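You operate a simulated robot arm through the tools that you are given. There is no shell and no other tool. Be economical: measure what you need, move in short steps, check, and stop when the job is done.

Carry out the task below with a simulated robot arm. There is one attempt and no reset: what you move stays moved.

JOB
Polish the toe of the black shoe with the polish of its colour.
Fine: stand it on the shoe rest; brush back, lid shut. Set down upright: polish brush. A coat counts when it lies all over at full strength: go over it till it gets no stronger.

Only the result counts: the job must be done as asked and must still hold three seconds after the hand-in. Knocking over, shifting, dropping, spilling or breaking anything else fails it. Lids that push on must go on centred and level and be pressed home; caps that screw on are set level and turned clockwise until they are tight.

ROBOT AND FRAMES
A 6-joint arm with a two-finger parallel gripper, fixed in place. Base frame: the origin is at the foot of the arm, x ahead of it, y to its left, z up; the work surface is at about z = 55. Units: cm, degrees, N and s.
With the tool pointing down near the work surface it reaches from about 44 to 86 cm from the base axis. Its first joint turns from -115.0 to 115.0 degrees. Payload 4.2 kg.
The TCP is the grasp point between the finger pads, 2.3 cm short of the fingertips. In the tool frame z runs along the fingers and y along their closing line. Largest opening 9.4 cm; finger width 3.8, thickness 1; the body of the gripper, 5.4 by 9.6 cm, starts 3.9 cm behind the TCP.
Orientation is that of the tool frame in the base frame, as a unit quaternion [w, x, y, z]. With the fingers straight down and closing along the base's y, the tool's x points along the base's -x, its y along +y and its z along -z.

CONTROLS
- The arm moves only by the tool nudge_tool. Its argument "plan" is a list that holds one entry, the list of rows, each a list of 7 numbers: the shift along the base's x, y, z in m, then the turn, a rotation vector about the base's x, y, z in degrees, then the opening, from 0 (shut) to 1 (fully open). In form: [[[dx, dy, dz, rx, ry, rz, grip], ...]]. A call has 1 to 8 rows; each row is the pose to reach, as a shift and turn from the pose commanded when the call began. Rows are played at 5 a second. More than 5 cm and 8.6 degrees between two rows, or a gripper value outside its range, and nothing of the call is played. Where a pose cannot be reached the arm comes as near as it can. A force on the tool above 40 N (or 10 N above the force at the start of the call, whichever is more), or a blocked arm, ends the call early, and 0.2 s more pass. Each finger travels about 10.8 cm/s and halts on what it meets, pressing with about 21 N; the grip force reading is that of the motor and also rises with nothing between the fingers. The clock runs only during rows and for 0.2 s after the last one: add rows that repeat a pose to give the fingers time. The reply holds the time, the measured pose of the TCP, the force on the tool along the base axes, the opening and the grip force, in the units named above and with some noise, with the torque about the TCP (base axes, N m) and any sound that the robot's microphone picked up, and new pictures: "views" is both (left out), scene, wrist or none.
- Cameras (640 x 400 px; columns grow to the right, rows downward): "scene" is fixed at [23.6, -50.16, 116.97]; the picture's right is [0.74, -0.67, 0.00], its down [-0.43, -0.47, -0.77] and it looks along [0.52, 0.57, -0.64] (base axes); focal length 341 px, centre (320, 200). "wrist" rides on the gripper at [8.6, 1.6, -7.4] in the tool frame; the picture's right is [-0.18, 0.98, 0.00], its down [-0.58, -0.11, -0.81] and it looks along [-0.79, -0.15, 0.59] (tool axes); focal length 243 px, centre (320, 200).
- slide_trunk(by): slides the trunk up (or, below 0, down) by that many cm; the arm rides with it, the base frame stays. It gives what a move gives, with no picture.
- probe_pixels(camera, pixels): for up to 12 pixels [column, row] of the newest picture of that camera ("zoom" is the newest enlarged one), the place [x, y, z] in the base frame of the surface seen there, good to about 0.2 cm, but the place of the scene camera against the robot may be out by one fixed shift of up to 2.5 cm in any direction. No time passes.
- zoom(camera, box): a new picture of the part [left, top, right, bottom] of that camera's present view, enlarged. No time passes.
- job_done(): hands the job in; it is judged then, once.

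Go step by step. Measure first, check grasps and placings, and put right what went wrong. The budget is 80 turns and 200 pictures, counting those below and the enlarged ones. Unless the task says otherwise, let go and move clear before handing in.

The tools are called after "Emit:" by a JSON object that holds its "op" and its "data". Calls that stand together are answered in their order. nudge_tool: Moves the arm, as the interface text tells. Its arguments: {"type":"object","properties":{"plan":{"type":"array","items":{"type":"array","items":{"type":"array","items":{"type":"number"}}}},"views":{"type":"string","enum":["both","scene","wrist","none"]}},"required":["plan"]} The other tools are called the same way: slide_trunk (by) slides the trunk up or down; probe_pixels (camera, pixels) gives the place of the surface under pixels of a picture; zoom (camera, box) takes an enlarged picture of a part of a camera's view; job_done () hands the job in.

At the start:

```text
time_s: 0.0
ee_pos: [59.53, -9.05, 90.82]
tcp_rot: [0.0, -0.001, 1.0, 0.0]
wrist_force: [-0.7, -0.1, 0.2]
moment: [0.03, -0.01, 0.0]
gripper_width: 9.43
finger_force: 0.1
trunk travel left (down, up): [-52.5, 46.5]
```

scene: 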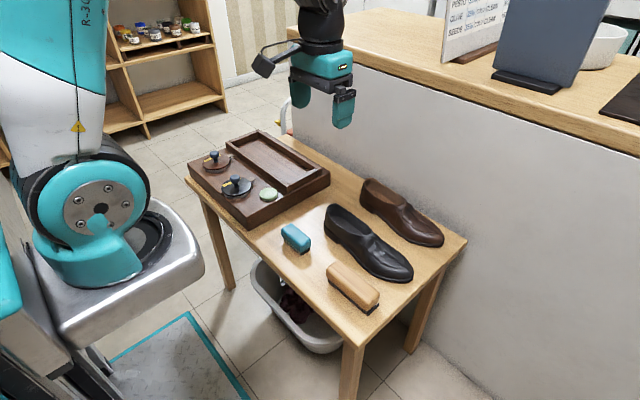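
wrist: 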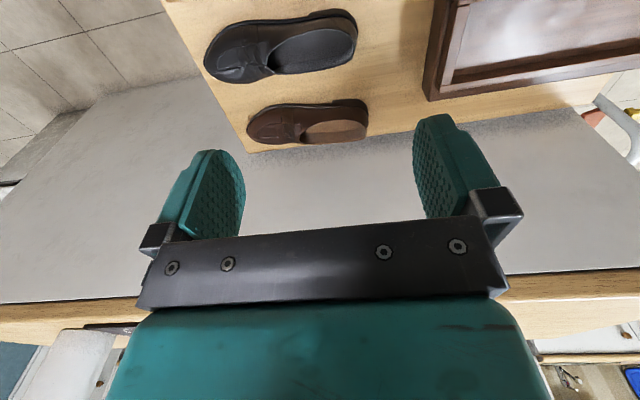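

The scene shows a table with a wooden shoe box (tins at about 215,160 and 238,187, a green round thing at 268,194), two brushes and two shoes. I'll zoom in on these first.

Emit:
{"op": "zoom", "data": {"camera": "scene", "box": [180, 125, 340, 225]}}

Emit:
{"op": "zoom", "data": {"camera": "scene", "box": [260, 165, 468, 325]}}

```text
4.00 times, centred on (260, 175) of scene
```

zoom: 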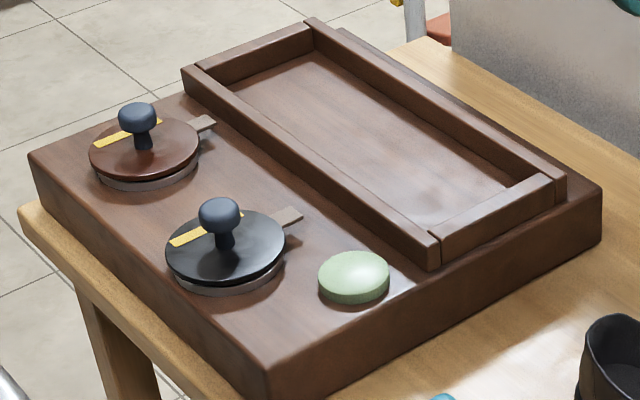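

```text
2.50 times, centred on (364, 245) of scene
```

zoom: 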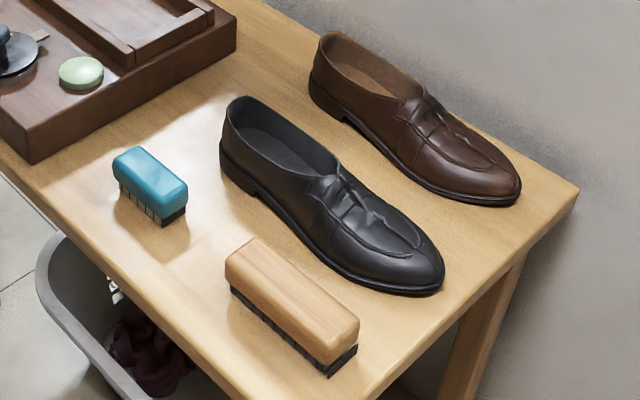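

Black tin lid is at zoom (225,245), with a knob and a tab; the tray looks like the shoe rest. I'll measure places in the scene.

Emit:
{"op": "probe_pixels", "data": {"camera": "scene", "pixels": [[236, 190], [235, 178], [253, 179], [225, 186], [268, 192], [290, 165], [258, 131], [326, 172], [288, 188], [228, 142], [247, 228], [187, 165]]}}

Emit:
{"op": "probe_pixels", "data": {"camera": "scene", "pixels": [[306, 225], [330, 208], [408, 270], [376, 245], [402, 281], [296, 233], [286, 226], [307, 243], [340, 262], [377, 300], [353, 283], [310, 270]]}}

Emit:
{"op": "probe_pixels", "data": {"camera": "wrist", "pixels": [[220, 60], [350, 30], [245, 75], [270, 60], [250, 125], [365, 115], [300, 45], [430, 95], [460, 90], [520, 50], [640, 30], [240, 45]]}}

```text
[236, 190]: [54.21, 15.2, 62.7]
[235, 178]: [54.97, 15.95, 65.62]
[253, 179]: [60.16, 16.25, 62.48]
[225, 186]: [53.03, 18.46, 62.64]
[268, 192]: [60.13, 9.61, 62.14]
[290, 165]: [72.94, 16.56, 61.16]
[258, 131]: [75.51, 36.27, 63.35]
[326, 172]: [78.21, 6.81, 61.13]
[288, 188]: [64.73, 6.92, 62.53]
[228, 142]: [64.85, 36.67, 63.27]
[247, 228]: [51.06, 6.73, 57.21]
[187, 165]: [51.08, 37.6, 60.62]
```

```text
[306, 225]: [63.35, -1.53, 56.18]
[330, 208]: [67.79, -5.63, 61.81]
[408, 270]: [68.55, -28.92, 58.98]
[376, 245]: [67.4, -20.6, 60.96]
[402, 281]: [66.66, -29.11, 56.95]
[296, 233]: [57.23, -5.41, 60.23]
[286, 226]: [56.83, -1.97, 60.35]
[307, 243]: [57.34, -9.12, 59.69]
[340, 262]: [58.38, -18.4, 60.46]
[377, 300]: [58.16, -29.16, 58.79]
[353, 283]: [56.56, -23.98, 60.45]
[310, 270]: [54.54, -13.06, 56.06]
```

```text
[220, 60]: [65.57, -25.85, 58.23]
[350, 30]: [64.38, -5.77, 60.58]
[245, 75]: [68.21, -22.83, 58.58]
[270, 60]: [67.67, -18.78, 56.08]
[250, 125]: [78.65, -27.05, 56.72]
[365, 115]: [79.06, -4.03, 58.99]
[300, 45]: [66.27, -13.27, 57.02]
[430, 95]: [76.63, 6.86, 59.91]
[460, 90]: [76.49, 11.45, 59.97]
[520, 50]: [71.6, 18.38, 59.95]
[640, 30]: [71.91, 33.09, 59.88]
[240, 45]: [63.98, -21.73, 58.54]
```

Scene z reads about 1.2 cm high compared with the wrist. I'll move the arm over the near side of the box to see tins and tray with the wrist camera.

Emit:
{"op": "nudge_tool", "data": {"plan": [[[-0.02, 0.04, 0, 0, 0, 0, 1], [-0.04, 0.08, 0, 0, 0, 0, 1], [-0.06, 0.12, 0, 0, 0, 0, 1], [-0.08, 0.16, 0, 0, 0, 0, 1], [-0.1, 0.2, -0.02, 0, 0, 0, 1], [-0.12, 0.24, -0.04, 0, 0, 0, 1], [-0.12, 0.24, -0.04, 0, 0, 0, 1]]]}}

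```text
time_s: 1.6
ee_pos: [47.57, 15.03, 86.75]
tcp_rot: [0.0, 0.0, 1.0, 0.0]
wrist_force: [0.0, -0.2, -0.2]
moment: [0.02, -0.01, 0.0]
gripper_width: 9.4
finger_force: 0.0
trunk travel left (down, up): [-52.5, 46.5]
```

scene: 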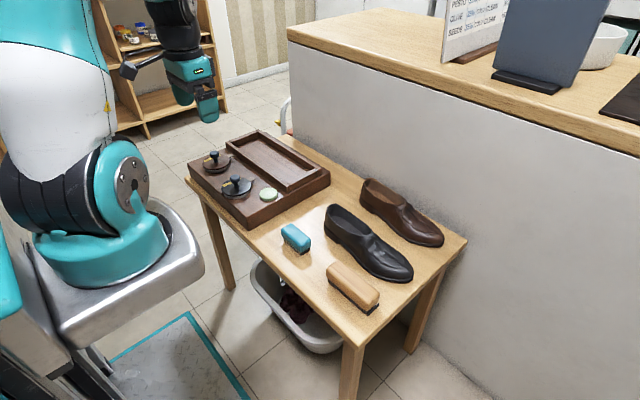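
wrist: 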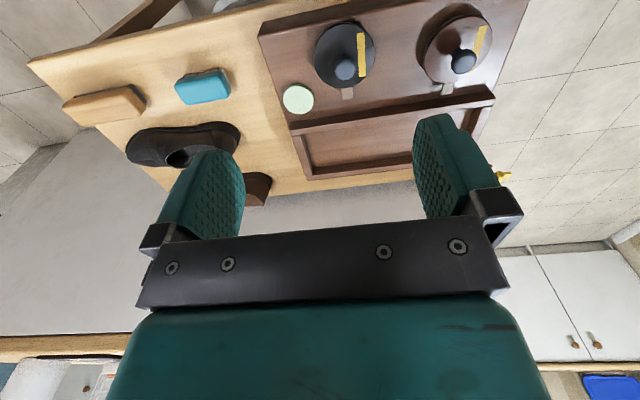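

The wrist now sees black tin at (345,55), brown tin at (460,50), tray and brush. Zooming for details.

Emit:
{"op": "zoom", "data": {"camera": "wrist", "box": [256, 0, 416, 100]}}

Emit:
{"op": "probe_pixels", "data": {"camera": "wrist", "pixels": [[345, 70], [330, 50], [347, 93], [363, 55], [345, 22], [320, 95], [298, 100], [263, 40], [300, 125], [300, 140], [360, 170], [490, 100]]}}

Emit:
{"op": "probe_pixels", "data": {"camera": "wrist", "pixels": [[180, 88], [226, 80], [182, 80], [205, 85], [222, 70], [68, 105], [138, 92], [85, 120], [140, 108], [290, 130], [310, 175], [370, 125]]}}

```text
4.00 times, centred on (336, 50) of wrist
```

zoom: 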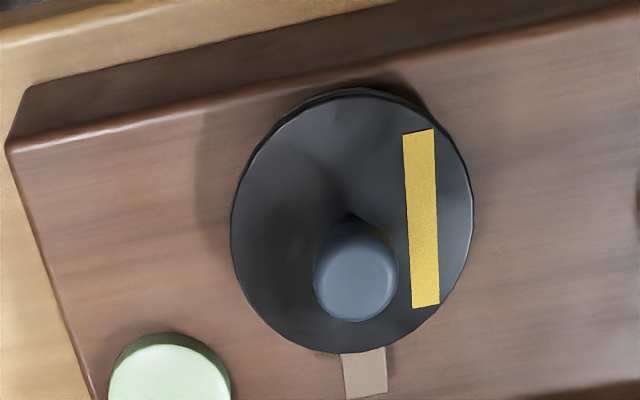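

```text
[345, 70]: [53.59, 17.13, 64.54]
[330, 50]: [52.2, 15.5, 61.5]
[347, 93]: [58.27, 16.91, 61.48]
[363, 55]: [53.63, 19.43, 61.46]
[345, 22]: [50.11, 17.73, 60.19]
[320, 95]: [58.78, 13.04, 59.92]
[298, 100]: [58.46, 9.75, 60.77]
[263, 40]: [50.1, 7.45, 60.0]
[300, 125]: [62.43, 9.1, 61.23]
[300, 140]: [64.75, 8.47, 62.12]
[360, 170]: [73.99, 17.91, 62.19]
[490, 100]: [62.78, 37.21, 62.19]
```

```text
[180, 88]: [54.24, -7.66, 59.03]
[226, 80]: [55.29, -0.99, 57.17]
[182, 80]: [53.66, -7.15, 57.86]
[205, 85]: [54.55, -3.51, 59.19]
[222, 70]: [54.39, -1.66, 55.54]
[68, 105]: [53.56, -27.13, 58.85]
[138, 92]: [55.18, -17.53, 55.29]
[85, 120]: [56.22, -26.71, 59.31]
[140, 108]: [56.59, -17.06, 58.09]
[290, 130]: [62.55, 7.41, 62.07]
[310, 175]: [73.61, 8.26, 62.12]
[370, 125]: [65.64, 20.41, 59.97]
```

Black lid centre is about (53.5,17.1,61.5), knob top z≈64.5, tab at (58.3,16.9). I need to know if the tab is a hinge; zooming tighter.

Emit:
{"op": "zoom", "data": {"camera": "scene", "box": [212, 167, 260, 197]}}

Emit:
{"op": "zoom", "data": {"camera": "wrist", "box": [410, 0, 506, 100]}}

Emit:
{"op": "zoom", "data": {"camera": "wrist", "box": [50, 60, 250, 200]}}

```text
13.33 times, centred on (236, 182) of scene
```

zoom: 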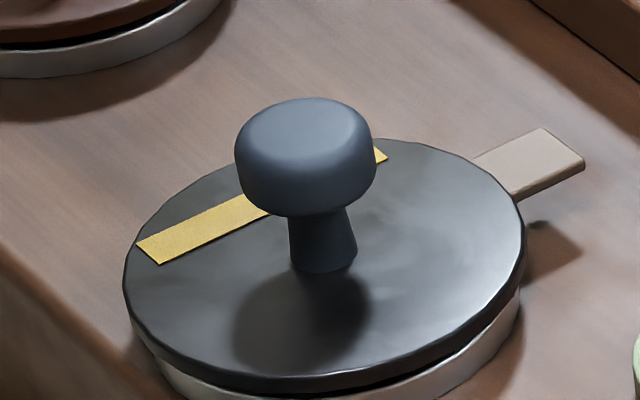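

```text
4.00 times, centred on (458, 50) of wrist
```

zoom: 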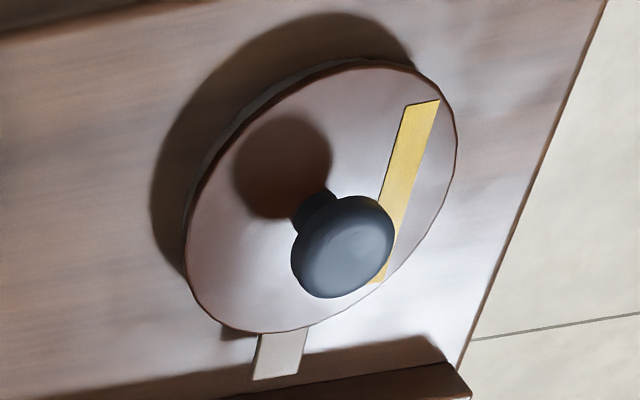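

```text
2.86 times, centred on (150, 130) of wrist
```

zoom: 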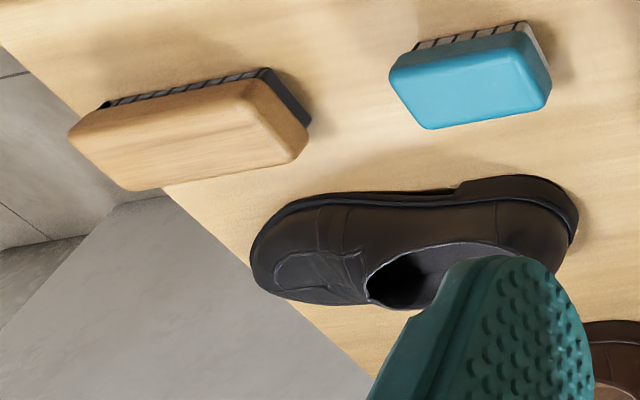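

The lid seems to sit loosely on its tin, the tab is a possible hinge (to be tested by a gentle lift). Now I'll measure the tray interior in a scene zoom and get a wrist view of the shoe.

Emit:
{"op": "zoom", "data": {"camera": "scene", "box": [220, 125, 332, 195]}}

Emit:
{"op": "nudge_tool", "data": {"plan": [[[0, -0.05, 0, 0, 0, 0, 1], [0, -0.1, 0, 0, 0, 0, 1], [0, -0.15, 0, 0, 0, 0, 1], [0, -0.2, 0, 0, 0, 0, 1], [0, -0.24, -0.02, 0, 0, 0, 1], [0, -0.28, -0.04, 0, 0, 0, 1], [0, -0.32, -0.06, 0, 0, 0, 1], [0, -0.32, -0.06, 0, 0, 0, 1]]], "views": "wrist"}}

```text
5.71 times, centred on (276, 160) of scene
```

zoom: 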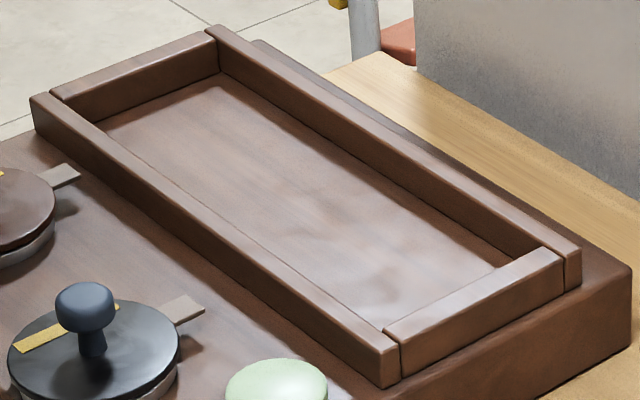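

```text
time_s: 3.4
ee_pos: [47.67, -17.09, 80.77]
tcp_rot: [0.0, 0.0, 1.0, 0.0]
wrist_force: [-0.2, -0.5, 0.7]
moment: [0.02, 0.0, 0.0]
gripper_width: 9.41
finger_force: 0.0
trunk travel left (down, up): [-52.5, 46.5]
```

wrist: 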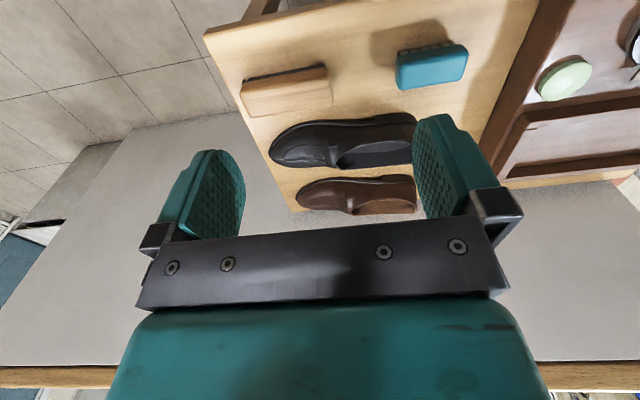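

Now probe the tray corners in the zoom and shoe outline in the wrist picture.

Emit:
{"op": "probe_pixels", "data": {"camera": "zoom", "pixels": [[60, 95], [212, 38], [380, 325], [385, 365], [540, 262], [40, 105], [215, 30], [575, 250], [350, 305], [490, 272], [230, 100], [110, 122]]}}

Emit:
{"op": "zoom", "data": {"camera": "wrist", "box": [230, 30, 490, 220]}}

Emit:
{"op": "probe_pixels", "data": {"camera": "wrist", "pixels": [[280, 150], [295, 160], [330, 150], [340, 165], [350, 142], [360, 130], [375, 165], [400, 163], [413, 135], [400, 150], [350, 155], [300, 130]]}}

```text
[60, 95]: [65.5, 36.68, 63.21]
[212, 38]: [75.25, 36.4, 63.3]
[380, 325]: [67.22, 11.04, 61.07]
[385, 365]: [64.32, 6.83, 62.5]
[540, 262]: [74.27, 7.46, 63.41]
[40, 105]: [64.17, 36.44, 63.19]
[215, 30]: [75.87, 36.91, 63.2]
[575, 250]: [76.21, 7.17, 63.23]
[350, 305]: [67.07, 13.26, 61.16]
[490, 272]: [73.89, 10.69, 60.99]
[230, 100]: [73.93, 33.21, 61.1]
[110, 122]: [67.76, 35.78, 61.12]
```

```text
2.11 times, centred on (360, 125) of wrist
```

zoom: 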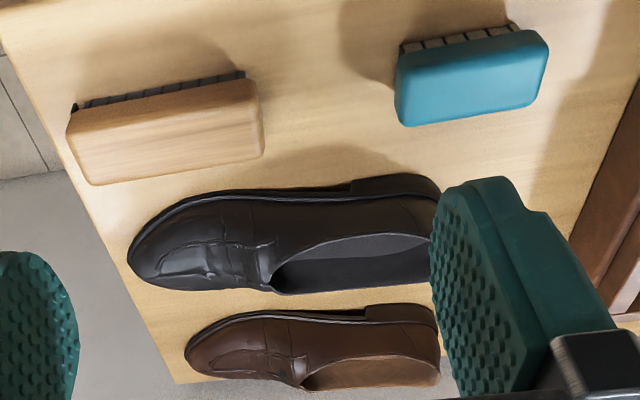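

```text
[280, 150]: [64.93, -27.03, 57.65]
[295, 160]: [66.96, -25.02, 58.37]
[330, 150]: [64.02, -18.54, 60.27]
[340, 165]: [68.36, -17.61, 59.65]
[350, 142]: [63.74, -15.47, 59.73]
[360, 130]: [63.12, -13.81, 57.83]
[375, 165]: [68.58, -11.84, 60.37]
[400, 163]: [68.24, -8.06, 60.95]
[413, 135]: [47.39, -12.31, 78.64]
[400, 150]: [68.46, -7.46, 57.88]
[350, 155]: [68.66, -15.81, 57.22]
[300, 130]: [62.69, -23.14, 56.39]
```

The shoe is ~25 cm long and the tray inside is about 26 by 9 cm, so fit matters. I'll tilt the camera downward above the shoe for a near-overhead view.

Emit:
{"op": "nudge_tool", "data": {"plan": [[[0.01, 0, 0.01, 0, 7, 0, 1], [0.03, 0, 0.03, 0, 14, 0, 1], [0.05, 0, 0.05, 0, 21, 0, 1], [0.07, 0, 0.07, 0, 28, 0, 1], [0.08, 0, 0.08, 0, 35, 0, 1], [0.08, 0, 0.08, 0, 42, 0, 1], [0.08, 0, 0.08, 0, 48, 0, 1], [0.08, 0, 0.08, 0, 48, 0, 1]]], "views": "wrist"}}

```text
time_s: 5.2
ee_pos: [55.53, -17.27, 88.76]
tcp_rot: [-0.396, -0.001, 0.918, -0.001]
wrist_force: [0.2, -0.6, -0.3]
moment: [0.02, 0.0, 0.03]
gripper_width: 9.41
finger_force: 0.0
trunk travel left (down, up): [-52.5, 46.5]
```

wrist: 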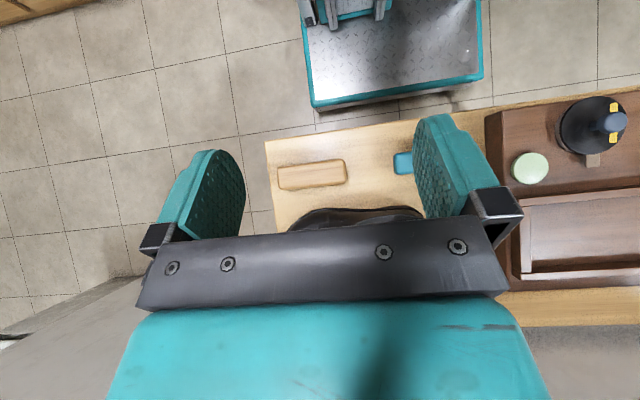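

Near-overhead works but I need to be further ahead; moving +x 13 cm.

Emit:
{"op": "nudge_tool", "data": {"plan": [[[0.04, 0, 0, 0, 0, 0, 1], [0.08, 0, 0, 0, 0, 0, 1], [0.12, 0.0, 0, 0, 0, 0, 1], [0.14, 0.0, 0, 0, 0, 0, 1], [0.14, 0.0, 0, 0, 0, 0, 1]]], "views": "wrist"}}

```text
time_s: 6.1
ee_pos: [68.17, -16.9, 88.5]
tcp_rot: [-0.398, 0.007, 0.917, 0.002]
wrist_force: [-5.7, 3.6, -21.5]
moment: [-0.72, -0.78, 0.04]
gripper_width: 9.41
finger_force: 0.1
out of reach, approached as far as the arm can: row 1, 2
trunk travel left (down, up): [-52.5, 46.5]
stopped in row 4: the force on the tool passed its limit at 120 N (the readings are from after the stop); the commanded pose is now the measured one
```

wrist: 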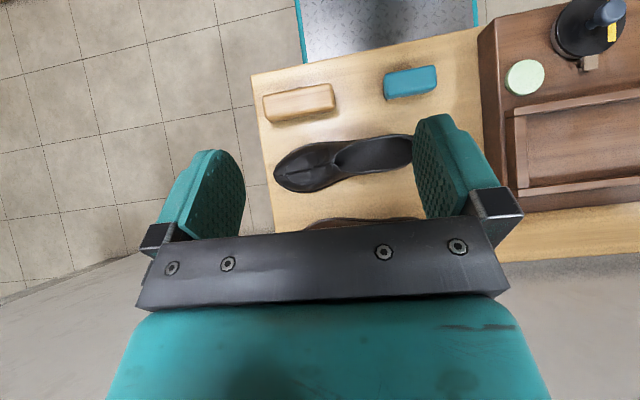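

The hand touched the counter behind (120 N), so I must stay away from it. First I take measurements from this good picture, then back off.

Emit:
{"op": "zoom", "data": {"camera": "wrist", "box": [250, 60, 490, 240]}}

Emit:
{"op": "probe_pixels", "data": {"camera": "wrist", "pixels": [[279, 175], [300, 184], [300, 152], [330, 185], [335, 145], [360, 176], [365, 142], [388, 170], [390, 138], [408, 166], [408, 138], [527, 187]]}}

Emit:
{"op": "probe_pixels", "data": {"camera": "wrist", "pixels": [[515, 118], [525, 180], [505, 113], [521, 195], [620, 102], [625, 175], [388, 95], [436, 90], [385, 76], [434, 68], [524, 78], [585, 62]]}}

Emit:
{"op": "nudge_tool", "data": {"plan": [[[-0.04, 0, 0, 0, 0, 0, 1], [-0.08, 0, 0, 0, 0, 0, 1], [-0.1, 0, 0, 0, 0, 0, 1], [-0.1, 0, 0, 0, 0, 0, 1]]], "views": "scene"}}

```text
2.22 times, centred on (370, 150) of wrist
```

zoom: 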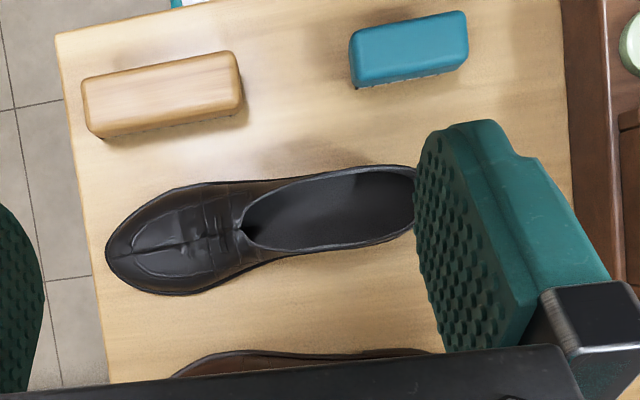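

```text
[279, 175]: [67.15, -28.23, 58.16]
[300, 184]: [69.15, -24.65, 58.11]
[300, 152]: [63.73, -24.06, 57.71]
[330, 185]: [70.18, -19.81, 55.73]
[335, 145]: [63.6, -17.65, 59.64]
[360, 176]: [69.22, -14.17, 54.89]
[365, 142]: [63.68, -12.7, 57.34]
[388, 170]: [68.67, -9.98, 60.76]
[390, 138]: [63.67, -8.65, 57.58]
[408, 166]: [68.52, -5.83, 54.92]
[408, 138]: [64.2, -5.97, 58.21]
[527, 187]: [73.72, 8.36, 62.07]
```

```text
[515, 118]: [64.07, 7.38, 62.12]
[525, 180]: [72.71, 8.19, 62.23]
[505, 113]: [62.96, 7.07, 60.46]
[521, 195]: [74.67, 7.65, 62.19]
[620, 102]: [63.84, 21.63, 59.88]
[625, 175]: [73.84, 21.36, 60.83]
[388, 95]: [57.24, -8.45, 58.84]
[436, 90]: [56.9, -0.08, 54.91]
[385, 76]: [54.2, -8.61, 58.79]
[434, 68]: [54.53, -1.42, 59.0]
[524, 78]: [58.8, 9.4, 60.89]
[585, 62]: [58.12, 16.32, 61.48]
```

```text
time_s: 7.1
ee_pos: [58.03, -17.02, 88.6]
tcp_rot: [-0.399, 0.007, 0.917, 0.003]
wrist_force: [0.0, -0.6, 0.5]
moment: [0.01, -0.03, 0.02]
gripper_width: 9.4
finger_force: 0.1
trunk travel left (down, up): [-52.5, 46.5]
```

scene: 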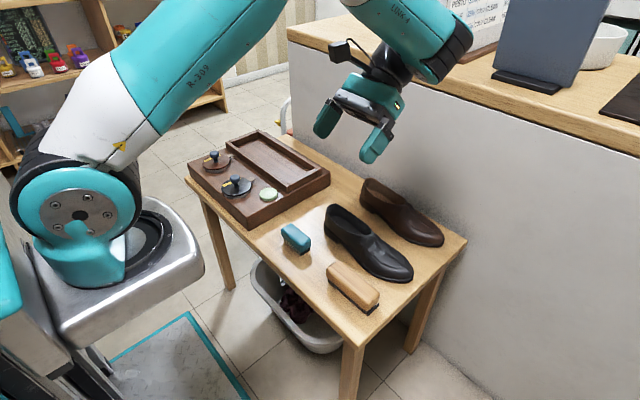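

Nothing was disturbed. Shoe centreline x≈66.3, waist width ~5.5 cm; tray inside about x 64–73, y 9–35.5. I'll untilt the hand, then yaw 90° to grip the shoe across.

Emit:
{"op": "nudge_tool", "data": {"plan": [[[0, 0, 0, -0.06, -7.83, 0.14, 1], [0, 0, 0, -0.12, -15.67, 0.27, 1], [0, 0, 0, -0.18, -23.5, 0.41, 1], [0.01, 0, 0, -0.24, -31.3, 0.55, 1], [0.02, 0, 0, -0.3, -39.2, 0.68, 1], [0.03, 0, 0, -0.35, -47, 0.82, 1], [0.03, 0, 0, -0.35, -47, 0.82, 1]]], "views": "none"}}

Emit:
{"op": "nudge_tool", "data": {"plan": [[[0, 0, 0, 0, 0, 8.5, 1], [0, 0, 0, 0, 0, 17, 1], [0, 0, 0, 0, 0, 25.5, 1], [0, 0, 0, 0, 0, 34, 1], [0, 0, 0, 0, 0, 42.5, 1], [0, 0, 0, 0, 0, 51, 1], [0, 0, 0, 0, 0, 59.5, 1], [0, 0, 0, 0, 0, 68, 1]]], "views": "none"}}

Emit:
{"op": "nudge_tool", "data": {"plan": [[[0, 0, -0.02, 0, 0, 8, 1], [0.02, 0, -0.05, 0, 0, 16, 1], [0.04, 0.02, -0.08, 0, 0, 22, 1], [0.05, 0.03, -0.1, 0, 0, 22, 1], [0.053, 0.03, -0.12, 0, 0, 22, 1], [0.053, 0.03, -0.12, 0, 0, 22, 1]]]}}

```text
time_s: 8.7
ee_pos: [73.78, -18.93, 99.84]
tcp_rot: [-0.026, -0.001, 1.0, 0.0]
wrist_force: [-0.1, 0.6, -0.2]
moment: [0.0, 0.02, 0.03]
gripper_width: 9.41
finger_force: 0.1
out of reach, approached as far as the arm can: row 1, 2, 3, 4, 5, 6, 7
trunk travel left (down, up): [-52.5, 46.5]
```

```text
time_s: 10.5
ee_pos: [74.79, -18.92, 100.28]
tcp_rot: [-0.023, -0.561, 0.828, -0.014]
wrist_force: [-0.3, 1.0, -0.4]
moment: [0.01, -0.04, 0.01]
gripper_width: 9.41
finger_force: 0.0
out of reach, approached as far as the arm can: row 5, 6, 7, 8
trunk travel left (down, up): [-52.5, 46.5]
```

```text
time_s: 11.9
ee_pos: [81.48, -16.15, 88.48]
tcp_rot: [0.019, 0.707, -0.707, 0.018]
wrist_force: [0.0, -0.6, 0.4]
moment: [0.01, 0.01, -0.01]
gripper_width: 9.41
finger_force: 0.0
out of reach, approached as far as the arm can: row 1, 2, 3, 4, 5, 6
trunk travel left (down, up): [-52.5, 46.5]
```

scene: 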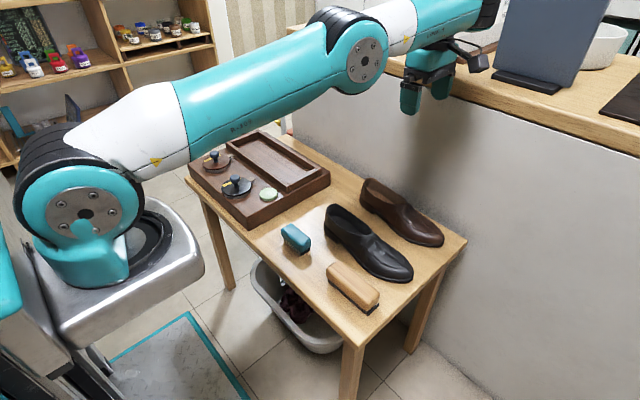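
wrist: 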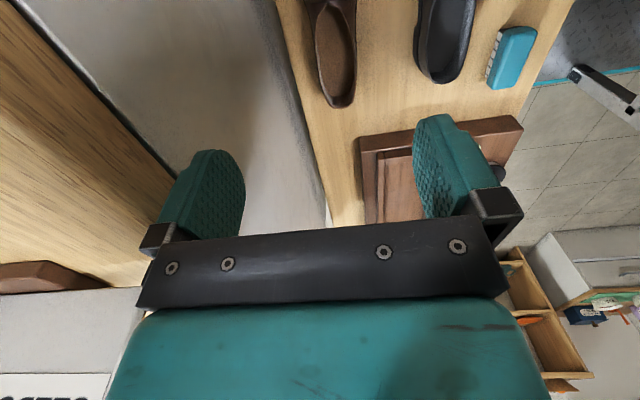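

The arm drifted to (81,-16,88), near the counter edge, as poses counted as out of reach. Backing straight off in -x.

Emit:
{"op": "nudge_tool", "data": {"plan": [[[-0.03, 0, 0.0, 0, 0, 0, 1], [-0.07, 0, 0.0, 0, 0, 0, 1], [-0.11, 0, 0.0, 0, 0, 0, 1], [-0.15, 0, 0.0, 0, 0, 0, 1], [-0.15, 0, 0.0, 0, 0, 0, 1]]], "views": "scene"}}

```text
time_s: 13.1
ee_pos: [79.9, -17.29, 92.62]
tcp_rot: [-0.019, -0.707, 0.707, -0.017]
wrist_force: [0.0, 1.1, -0.1]
moment: [0.0, 0.0, 0.02]
gripper_width: 9.39
finger_force: 0.1
out of reach, approached as far as the arm can: row 1, 2, 3, 4, 5
trunk travel left (down, up): [-52.5, 46.5]
```

scene: 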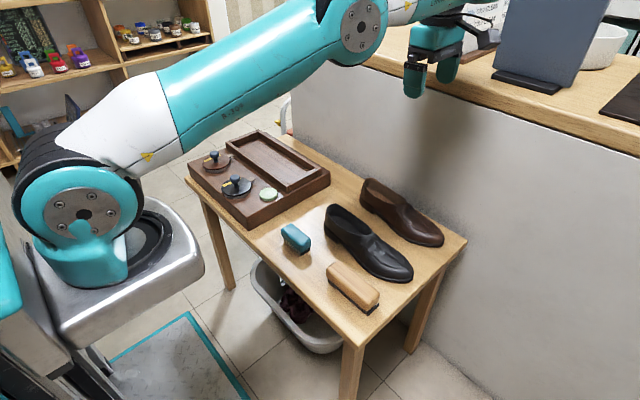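

The arm barely followed. I'll repeat the same pose to see whether it converges and which pose it's attempting.

Emit:
{"op": "nudge_tool", "data": {"plan": [[[0, 0, 0.03, 0, 0, 0, 1], [0, 0, 0.06, 0, 0, 0, 1], [0, 0, 0.09, 0, 0, 0, 1], [0, 0, 0.12, 0, 0, 0, 1], [0, 0, 0.12, 0, 0, 0, 1]]], "views": "scene"}}

```text
time_s: 14.3
ee_pos: [79.72, -17.0, 104.63]
tcp_rot: [-0.019, -0.707, 0.707, -0.019]
wrist_force: [-0.3, -0.5, -0.7]
moment: [0.0, -0.04, 0.0]
gripper_width: 9.38
finger_force: 0.1
trunk travel left (down, up): [-52.5, 46.5]
```

scene: 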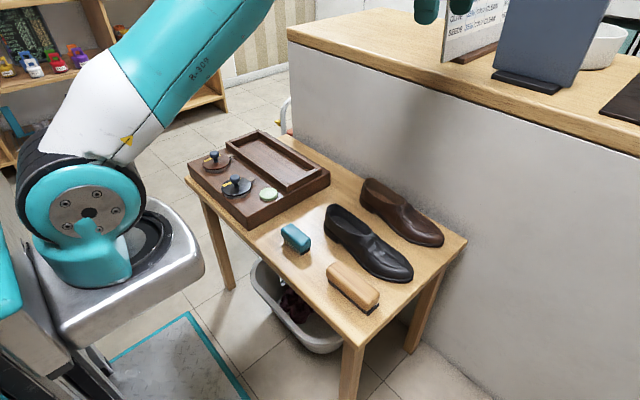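

Up motion worked properly. Now go back in -x at this height.

Emit:
{"op": "nudge_tool", "data": {"plan": [[[-0.04, 0, 0, 0, 0, 0, 1], [-0.08, 0, 0, 0, 0, 0, 1], [-0.12, 0, 0, 0, 0, 0, 1], [-0.15, 0, 0, 0, 0, 0, 1], [-0.18, 0, 0, 0, 0, 0, 1], [-0.18, 0, 0, 0, 0, 0, 1]]], "views": "scene"}}

```text
time_s: 15.7
ee_pos: [65.19, -17.46, 109.78]
tcp_rot: [0.02, 0.707, -0.707, 0.017]
wrist_force: [0.7, 0.4, 0.2]
moment: [0.0, -0.01, 0.02]
gripper_width: 9.4
finger_force: 0.0
out of reach, approached as far as the arm can: row 3, 4, 5, 6
trunk travel left (down, up): [-52.5, 46.5]
```

scene: 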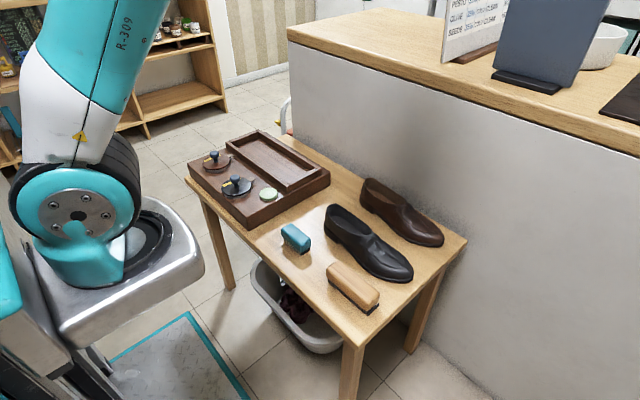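

The unreachable zone fits an arc of minimum distance: the elbow has probably flipped through full extension during the bump. I'll go up to full extension in free air and try to flip it back.

Emit:
{"op": "nudge_tool", "data": {"plan": [[[0, 0, 0.05, 0, 0, 0, 1], [0, 0, 0.1, 0, 0, 0, 1], [0, 0, 0.15, 0, 0, 0, 1], [0, 0, 0.2, 0, 0, 0, 1], [0, 0, 0.25, 0, 0, 0, 1], [0, 0, 0.3, 0, 0, 0, 1], [0, 0, 0.35, 0, 0, 0, 1], [0, 0, 0.35, 0, 0, 0, 1]]], "views": "scene"}}

```text
time_s: 17.5
ee_pos: [60.31, -16.9, 125.3]
tcp_rot: [-0.018, -0.707, 0.707, -0.02]
wrist_force: [-0.6, 0.1, -0.3]
moment: [0.01, -0.01, 0.0]
gripper_width: 9.39
finger_force: 0.0
out of reach, approached as far as the arm can: row 3, 4, 5, 6, 7, 8
trunk travel left (down, up): [-52.5, 46.5]
```

scene: 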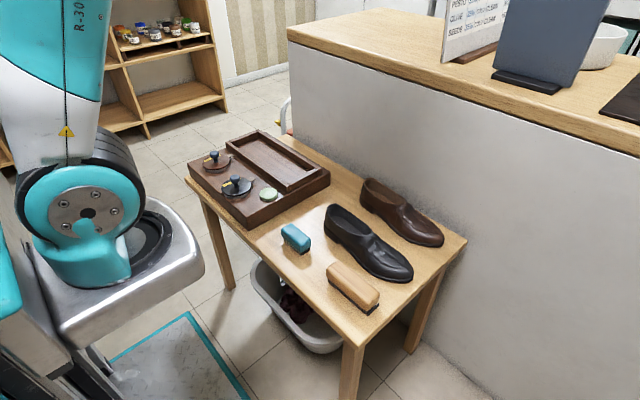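

That's full extension. Now retract downward and see whether the elbow takes the right side.

Emit:
{"op": "nudge_tool", "data": {"plan": [[[-0.02, 0, -0.045, 0, 0, 0, 1], [-0.04, 0, -0.09, 0, 0, 0, 1], [-0.06, 0, -0.135, 0, 0, 0, 1], [-0.06, 0, -0.18, 0, 0, 0, 1], [-0.06, 0, -0.22, 0, 0, 0, 1], [-0.06, 0, -0.22, 0, 0, 0, 1]]], "views": "scene"}}

```text
time_s: 18.9
ee_pos: [57.45, -14.97, 112.26]
tcp_rot: [0.0, -0.706, 0.708, 0.019]
wrist_force: [-0.9, -0.1, -0.4]
moment: [0.01, 0.01, 0.0]
gripper_width: 9.41
finger_force: 0.0
out of reach, approached as far as the arm can: row 3, 4, 5
trunk travel left (down, up): [-52.5, 46.5]
```

scene: 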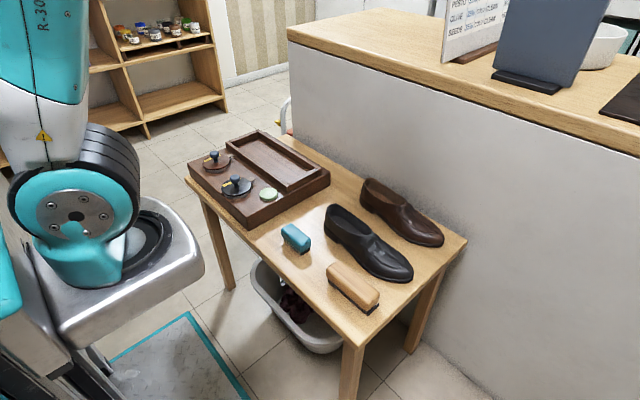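

Row 6 was no longer flagged; the elbow may be mid-flip. Hold to see.

Emit:
{"op": "nudge_tool", "data": {"plan": [[[0, 0, 0, 0, 0, 0, 1], [0, 0, 0, 0, 0, 0, 1], [0, 0, 0, 0, 0, 0, 1], [0, 0, -0.02, 0, 0, 0, 1], [0, 0, -0.02, 0, 0, 0, 1]]]}}

```text
time_s: 20.1
ee_pos: [58.0, -17.12, 113.09]
tcp_rot: [-0.018, -0.706, 0.707, -0.017]
wrist_force: [0.2, -0.3, -0.8]
moment: [0.04, 0.03, -0.02]
gripper_width: 9.4
finger_force: 0.1
out of reach, approached as far as the arm can: row 4, 5
trunk travel left (down, up): [-52.5, 46.5]
```

scene: 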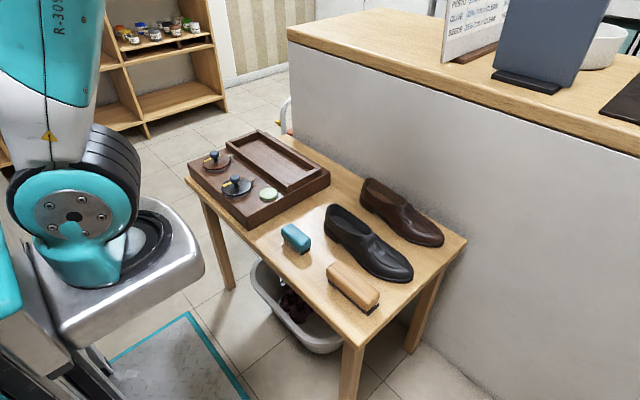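
wrist: 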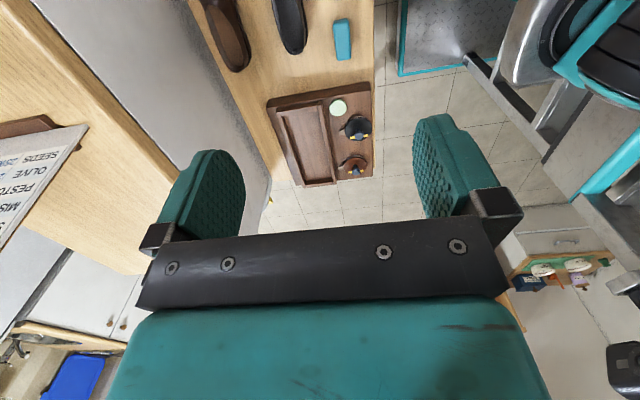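

Not settled: row 6 earlier found a solution though. I'll command a lower pose and repeat it several times to let the solver flip and the arm travel.

Emit:
{"op": "nudge_tool", "data": {"plan": [[[0, 0, -0.05, 0, 0, 0, 1], [0, 0, -0.1, 0, 0, 0, 1], [0, 0, -0.1, 0, 0, 0, 1], [0, 0, -0.1, 0, 0, 0, 1], [0, 0, -0.1, 0, 0, 0, 1], [0, 0, -0.1, 0, 0, 0, 1], [0, 0, -0.1, 0, 0, 0, 1], [0, 0, -0.1, 0, 0, 0, 1]]], "views": "scene"}}

```text
time_s: 21.9
ee_pos: [61.53, -17.49, 111.74]
tcp_rot: [0.019, 0.707, -0.707, 0.018]
wrist_force: [-0.3, 0.7, -0.2]
moment: [0.02, -0.02, -0.01]
gripper_width: 9.4
finger_force: 0.1
out of reach, approached as far as the arm can: row 1, 2, 3, 4, 5, 6, 7, 8
trunk travel left (down, up): [-52.5, 46.5]
```

scene: 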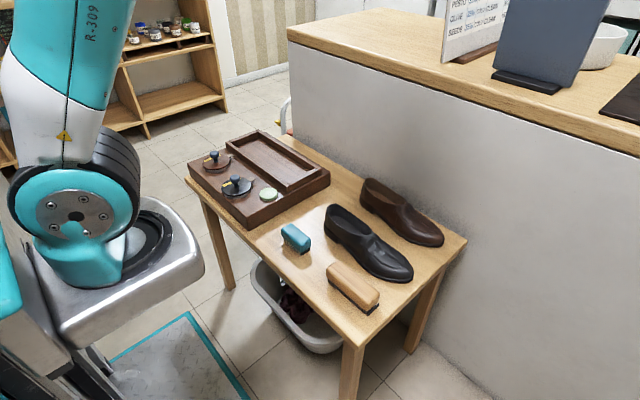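

Try again: overextend, then retract toward the base and hold longer.

Emit:
{"op": "nudge_tool", "data": {"plan": [[[0, 0, 0.05, 0, 0, 0, 1], [0, 0, 0.1, 0, 0, 0, 1], [0, 0, 0.15, 0, 0, 0, 1], [0, 0, 0.2, 0, 0, 0, 1], [0, 0, 0.25, 0, 0, 0, 1], [0, 0, 0.3, 0, 0, 0, 1], [0, 0, 0.35, 0, 0, 0, 1], [0, 0, 0.4, 0, 0, 0, 1]]], "views": "none"}}

Emit:
{"op": "nudge_tool", "data": {"plan": [[[-0.04, 0, -0.03, 0, 0, 0, 1], [-0.08, 0, -0.06, 0, 0, 0, 1], [-0.1, 0, -0.1, 0, 0, 0, 1], [-0.1, 0, -0.14, 0, 0, 0, 1], [-0.1, 0, -0.14, 0, 0, 0, 1], [-0.1, 0, -0.14, 0, 0, 0, 1], [-0.1, 0, -0.14, 0, 0, 0, 1], [-0.1, 0, -0.14, 0, 0, 0, 1]]], "views": "scene"}}

```text
time_s: 23.7
ee_pos: [57.81, -17.07, 126.04]
tcp_rot: [0.019, 0.707, -0.707, 0.02]
wrist_force: [0.4, -0.3, 0.2]
moment: [0.0, -0.02, 0.04]
gripper_width: 9.41
finger_force: 0.0
out of reach, approached as far as the arm can: row 3, 4, 5, 6, 7, 8
trunk travel left (down, up): [-52.5, 46.5]
```

```text
time_s: 25.5
ee_pos: [48.96, -16.25, 114.63]
tcp_rot: [-0.012, -0.707, 0.707, -0.008]
wrist_force: [0.5, -0.7, -0.3]
moment: [0.01, 0.0, 0.0]
gripper_width: 9.39
finger_force: 0.1
out of reach, approached as far as the arm can: row 4
trunk travel left (down, up): [-52.5, 46.5]
```

scene: 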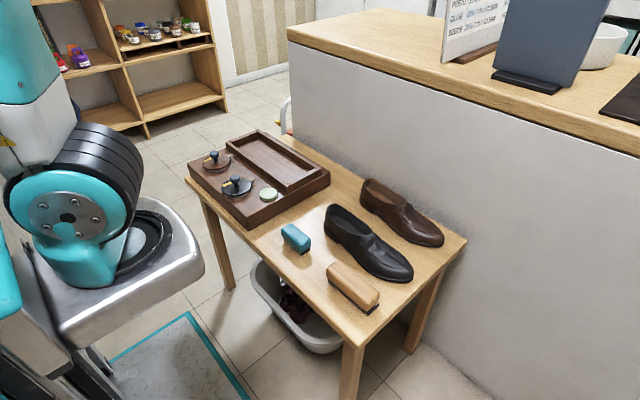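

Rows 5–8 were reachable and the upper arm leans back: the elbow has flipped. Settling there.

Emit:
{"op": "nudge_tool", "data": {"plan": [[[0, 0, 0, 0, 0, 0, 1], [0, 0, 0, 0, 0, 0, 1], [0, 0, 0, 0, 0, 0, 1], [0, 0, -0.04, 0, 0, 0, 1], [0.02, 0, -0.08, 0, 0, 0, 1], [0.02, 0, -0.08, 0, 0, 0, 1]]], "views": "scene"}}

```text
time_s: 26.9
ee_pos: [49.75, -17.11, 103.82]
tcp_rot: [0.019, 0.707, -0.707, 0.019]
wrist_force: [-0.4, 0.0, 0.2]
moment: [0.04, -0.04, 0.0]
gripper_width: 9.37
finger_force: 0.0
out of reach, approached as far as the arm can: row 4
trunk travel left (down, up): [-52.5, 46.5]
```

scene: 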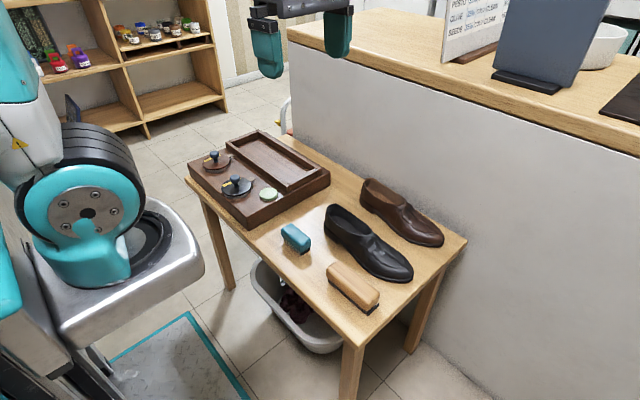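

Elbow is good again. Correct the 3° tilt and come down above the shoe waist, (66.3,-13.5,73).

Emit:
{"op": "nudge_tool", "data": {"plan": [[[0.02, 0.01, -0.04, 1.5, 0, 0, 1], [0.04, 0.02, -0.08, 3.1, 0, 0, 1], [0.06, 0.03, -0.12, 3.1, 0, 0, 1], [0.085, 0.036, -0.155, 3.1, 0, 0, 1], [0.115, 0.036, -0.19, 3.1, 0, 0, 1], [0.14, 0.036, -0.23, 3.1, 0, 0, 1], [0.165, 0.036, -0.27, 3.1, 0, 0, 1], [0.165, 0.036, -0.3, 3.1, 0, 0, 1]]]}}

```text
time_s: 28.7
ee_pos: [66.26, -13.53, 73.8]
tcp_rot: [0.0, -0.707, 0.707, 0.0]
wrist_force: [0.6, -0.2, 0.4]
moment: [-0.01, 0.01, 0.01]
gripper_width: 9.41
finger_force: 0.0
trunk travel left (down, up): [-52.5, 46.5]
```

scene: 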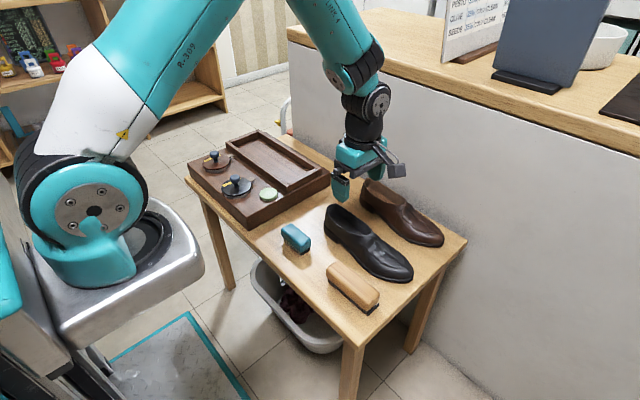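
wrist: 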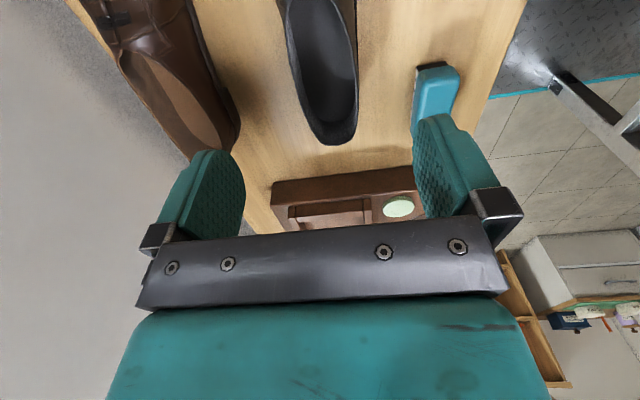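

Good pose above the shoe. Probing heel, collar and the brown shoe edge for clearance.

Emit:
{"op": "probe_pixels", "data": {"camera": "wrist", "pixels": [[332, 145], [334, 138], [295, 60], [357, 60], [300, 100], [358, 105], [284, 15], [356, 10], [240, 120], [222, 70], [205, 20], [325, 60]]}}

Emit:
{"op": "zoom", "data": {"camera": "wrist", "box": [180, 0, 480, 230]}}

```text
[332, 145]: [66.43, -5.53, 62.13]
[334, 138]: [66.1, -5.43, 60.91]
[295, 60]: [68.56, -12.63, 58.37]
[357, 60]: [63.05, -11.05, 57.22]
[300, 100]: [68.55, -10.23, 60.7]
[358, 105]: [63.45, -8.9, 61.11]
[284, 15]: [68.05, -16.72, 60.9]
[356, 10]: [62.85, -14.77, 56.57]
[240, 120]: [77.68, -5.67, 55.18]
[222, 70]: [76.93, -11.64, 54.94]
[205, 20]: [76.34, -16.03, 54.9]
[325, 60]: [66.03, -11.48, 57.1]
```

```text
1.74 times, centred on (330, 115) of wrist
```

zoom: 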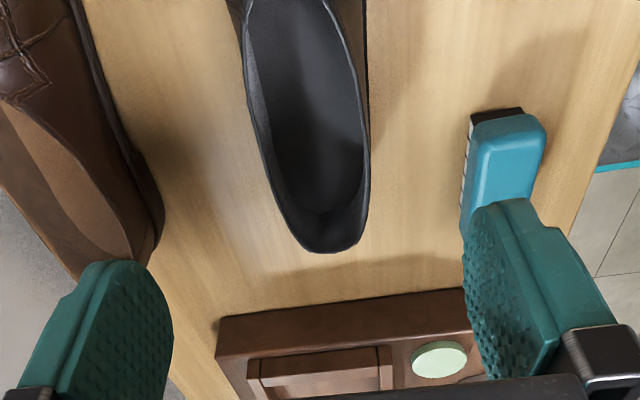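

Waist at y=-13.5 spans x 63–68.7. Lower to z=59.9 and close.

Emit:
{"op": "nudge_tool", "data": {"plan": [[[-0.003, 0, -0.04, 0, 0, 0, 1], [-0.003, 0, -0.08, 0, 0, 0, 1], [-0.003, 0, -0.12, 0, 0, 0, 1], [-0.003, 0, -0.139, 0, 0, 0, 1], [-0.003, 0, -0.139, 0, 0, 0, 0.75], [-0.003, 0, -0.139, 0, 0, 0, 0.5], [-0.003, 0, -0.139, 0, 0, 0, 0.3], [-0.003, 0, -0.139, 0, 0, 0, 0.3]]]}}

```text
time_s: 30.5
ee_pos: [65.81, -13.61, 59.83]
tcp_rot: [-0.001, 0.707, -0.707, -0.001]
wrist_force: [-0.2, 0.7, 0.3]
moment: [0.07, -0.02, -0.02]
gripper_width: 5.88
finger_force: 21.0
trunk travel left (down, up): [-52.5, 46.5]
```

scene: 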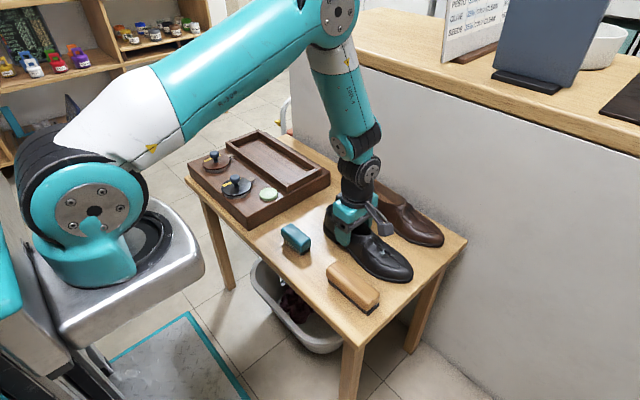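
wrist: 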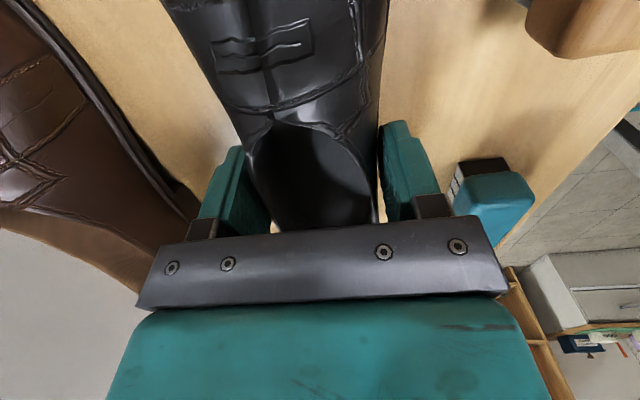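

Gripped at 5.88 cm. Lift gently and check for tilt.

Emit:
{"op": "nudge_tool", "data": {"plan": [[[0, 0, 0.01, 0, 0, 0, 0.3], [0, 0, 0.03, 0, 0, 0, 0.3], [0, 0, 0.06, 0, 0, 0, 0.3], [0, 0, 0.1, 0, 0, 0, 0.3], [0, 0, 0.1, 0, 0, 0, 0.3]]]}}

```text
time_s: 31.7
ee_pos: [65.88, -13.72, 69.8]
tcp_rot: [-0.001, 0.707, -0.707, 0.0]
wrist_force: [0.4, 0.4, -2.4]
moment: [0.1, 0.01, -0.01]
gripper_width: 5.88
finger_force: 22.0
trunk travel left (down, up): [-52.5, 46.5]
```

scene: 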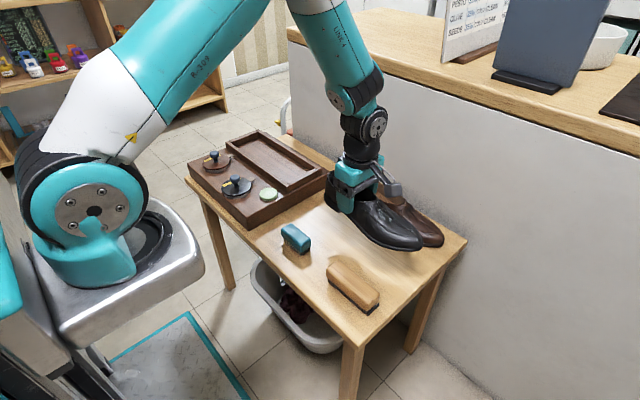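
wrist: 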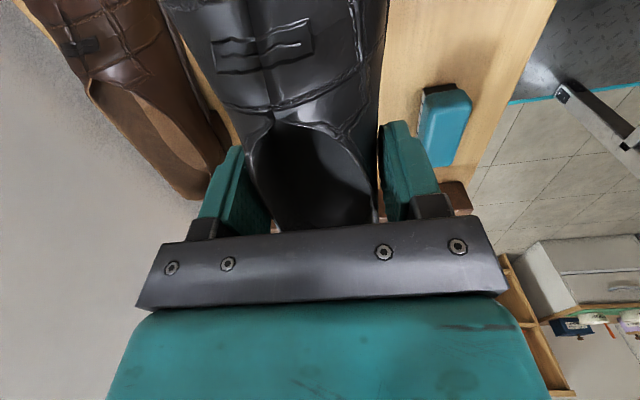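

Shoe is held level, ~0.25 kg. Move it over the tray: dx +1.95, dy +38.9, keep the sole at about z=67.

Emit:
{"op": "nudge_tool", "data": {"plan": [[[0, 0.03, 0.02, 0, 0, 0, 0.3], [0, 0.07, 0.03, 0, 0, 0, 0.3], [0, 0.115, 0.03, 0, 0, 0, 0.3], [0.005, 0.16, 0.03, 0, 0, 0, 0.3], [0.01, 0.205, 0.03, 0, 0, 0, 0.3], [0.015, 0.25, 0.03, 0, 0, 0, 0.3], [0.0195, 0.295, 0.03, 0, 0, 0, 0.3], [0.0195, 0.34, 0.03, 0, 0, 0, 0.3]]], "views": "none"}}

Emit:
{"op": "nudge_tool", "data": {"plan": [[[0, 0.03, 0, 0, 0, 0, 0.3], [0, 0.049, 0, 0, 0, 0, 0.3], [0, 0.049, 0, 0, 0, 0, 0.3], [0, 0.049, 0, 0, 0, 0, 0.3]]]}}

```text
time_s: 33.5
ee_pos: [67.84, 20.41, 72.78]
tcp_rot: [-0.001, -0.706, 0.708, 0.001]
wrist_force: [-0.7, -1.1, -1.9]
moment: [0.08, -0.01, -0.01]
gripper_width: 5.88
finger_force: 21.0
trunk travel left (down, up): [-52.5, 46.5]
```

```text
time_s: 34.5
ee_pos: [67.72, 25.42, 72.78]
tcp_rot: [0.0, -0.707, 0.707, 0.0]
wrist_force: [-0.5, 0.6, -1.8]
moment: [0.12, 0.03, 0.02]
gripper_width: 5.88
finger_force: 20.7
trunk travel left (down, up): [-52.5, 46.5]
```

scene: 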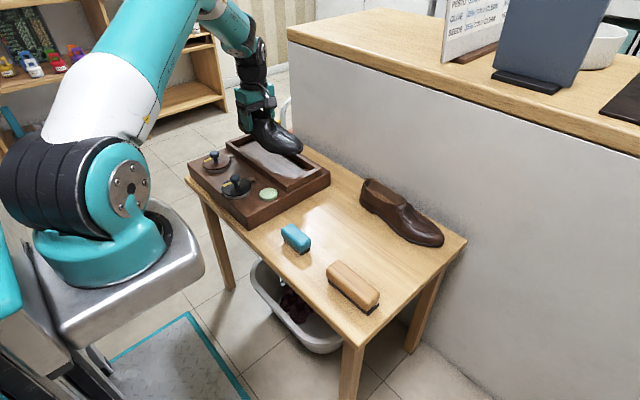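
wrist: 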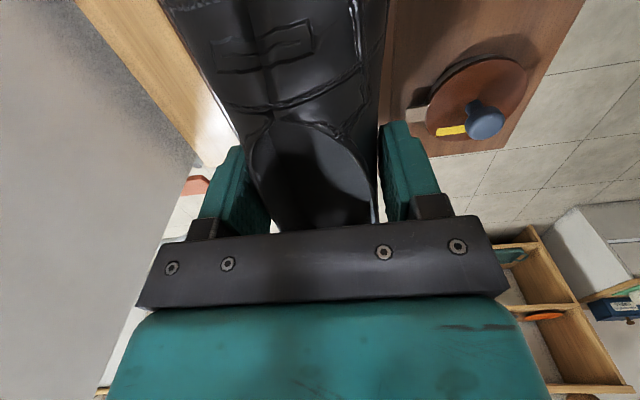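

Check the shoe position relative to the tray in an enlarged scene picture.

Emit:
{"op": "zoom", "data": {"camera": "scene", "box": [220, 85, 340, 195]}}

Emit:
{"op": "probe_pixels", "data": {"camera": "scene", "pixels": [[297, 152], [301, 148], [285, 150], [270, 142], [290, 135], [302, 145], [250, 130], [258, 135], [290, 152], [297, 140]]}}

```text
3.64 times, centred on (280, 140) of scene
```

zoom: 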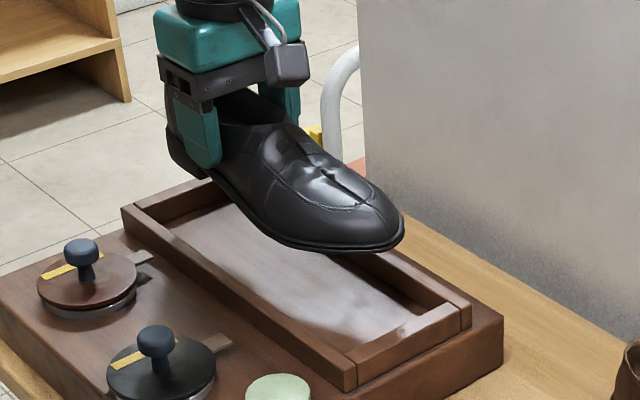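

```text
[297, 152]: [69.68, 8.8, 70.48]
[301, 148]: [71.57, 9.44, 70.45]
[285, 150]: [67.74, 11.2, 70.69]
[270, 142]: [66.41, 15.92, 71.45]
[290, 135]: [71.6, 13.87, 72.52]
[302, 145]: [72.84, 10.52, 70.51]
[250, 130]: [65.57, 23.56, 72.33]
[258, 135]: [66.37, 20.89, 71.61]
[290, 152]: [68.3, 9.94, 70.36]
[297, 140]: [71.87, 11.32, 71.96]
```

The toe looks close to the near end rim. I'll probe across the rims to locate inner edges, and the shoe's sole edges.

Emit:
{"op": "probe_pixels", "data": {"camera": "zoom", "pixels": [[395, 310], [399, 318], [403, 324], [406, 330], [410, 336], [414, 343], [420, 352], [300, 330], [306, 322], [312, 315], [318, 308], [324, 302]]}}

Emit:
{"op": "probe_pixels", "data": {"camera": "zoom", "pixels": [[150, 195], [160, 205], [168, 212], [175, 219], [130, 200], [170, 190], [340, 246], [380, 250], [400, 235], [250, 218], [225, 192], [404, 225]]}}

```text
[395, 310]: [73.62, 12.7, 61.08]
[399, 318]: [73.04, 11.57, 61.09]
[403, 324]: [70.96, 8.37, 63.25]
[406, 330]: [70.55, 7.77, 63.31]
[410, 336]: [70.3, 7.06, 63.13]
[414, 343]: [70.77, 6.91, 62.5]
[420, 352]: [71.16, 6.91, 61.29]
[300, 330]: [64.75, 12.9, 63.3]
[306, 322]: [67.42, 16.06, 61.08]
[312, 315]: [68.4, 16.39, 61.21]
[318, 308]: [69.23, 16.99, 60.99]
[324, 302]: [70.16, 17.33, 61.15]
```

```text
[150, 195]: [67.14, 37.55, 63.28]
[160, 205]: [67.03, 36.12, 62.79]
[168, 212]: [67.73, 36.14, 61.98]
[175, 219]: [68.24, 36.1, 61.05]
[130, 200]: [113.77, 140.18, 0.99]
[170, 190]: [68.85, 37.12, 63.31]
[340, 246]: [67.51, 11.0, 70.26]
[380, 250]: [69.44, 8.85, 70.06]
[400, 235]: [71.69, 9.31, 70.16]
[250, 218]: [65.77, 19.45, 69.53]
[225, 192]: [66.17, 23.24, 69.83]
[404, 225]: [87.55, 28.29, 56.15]
```

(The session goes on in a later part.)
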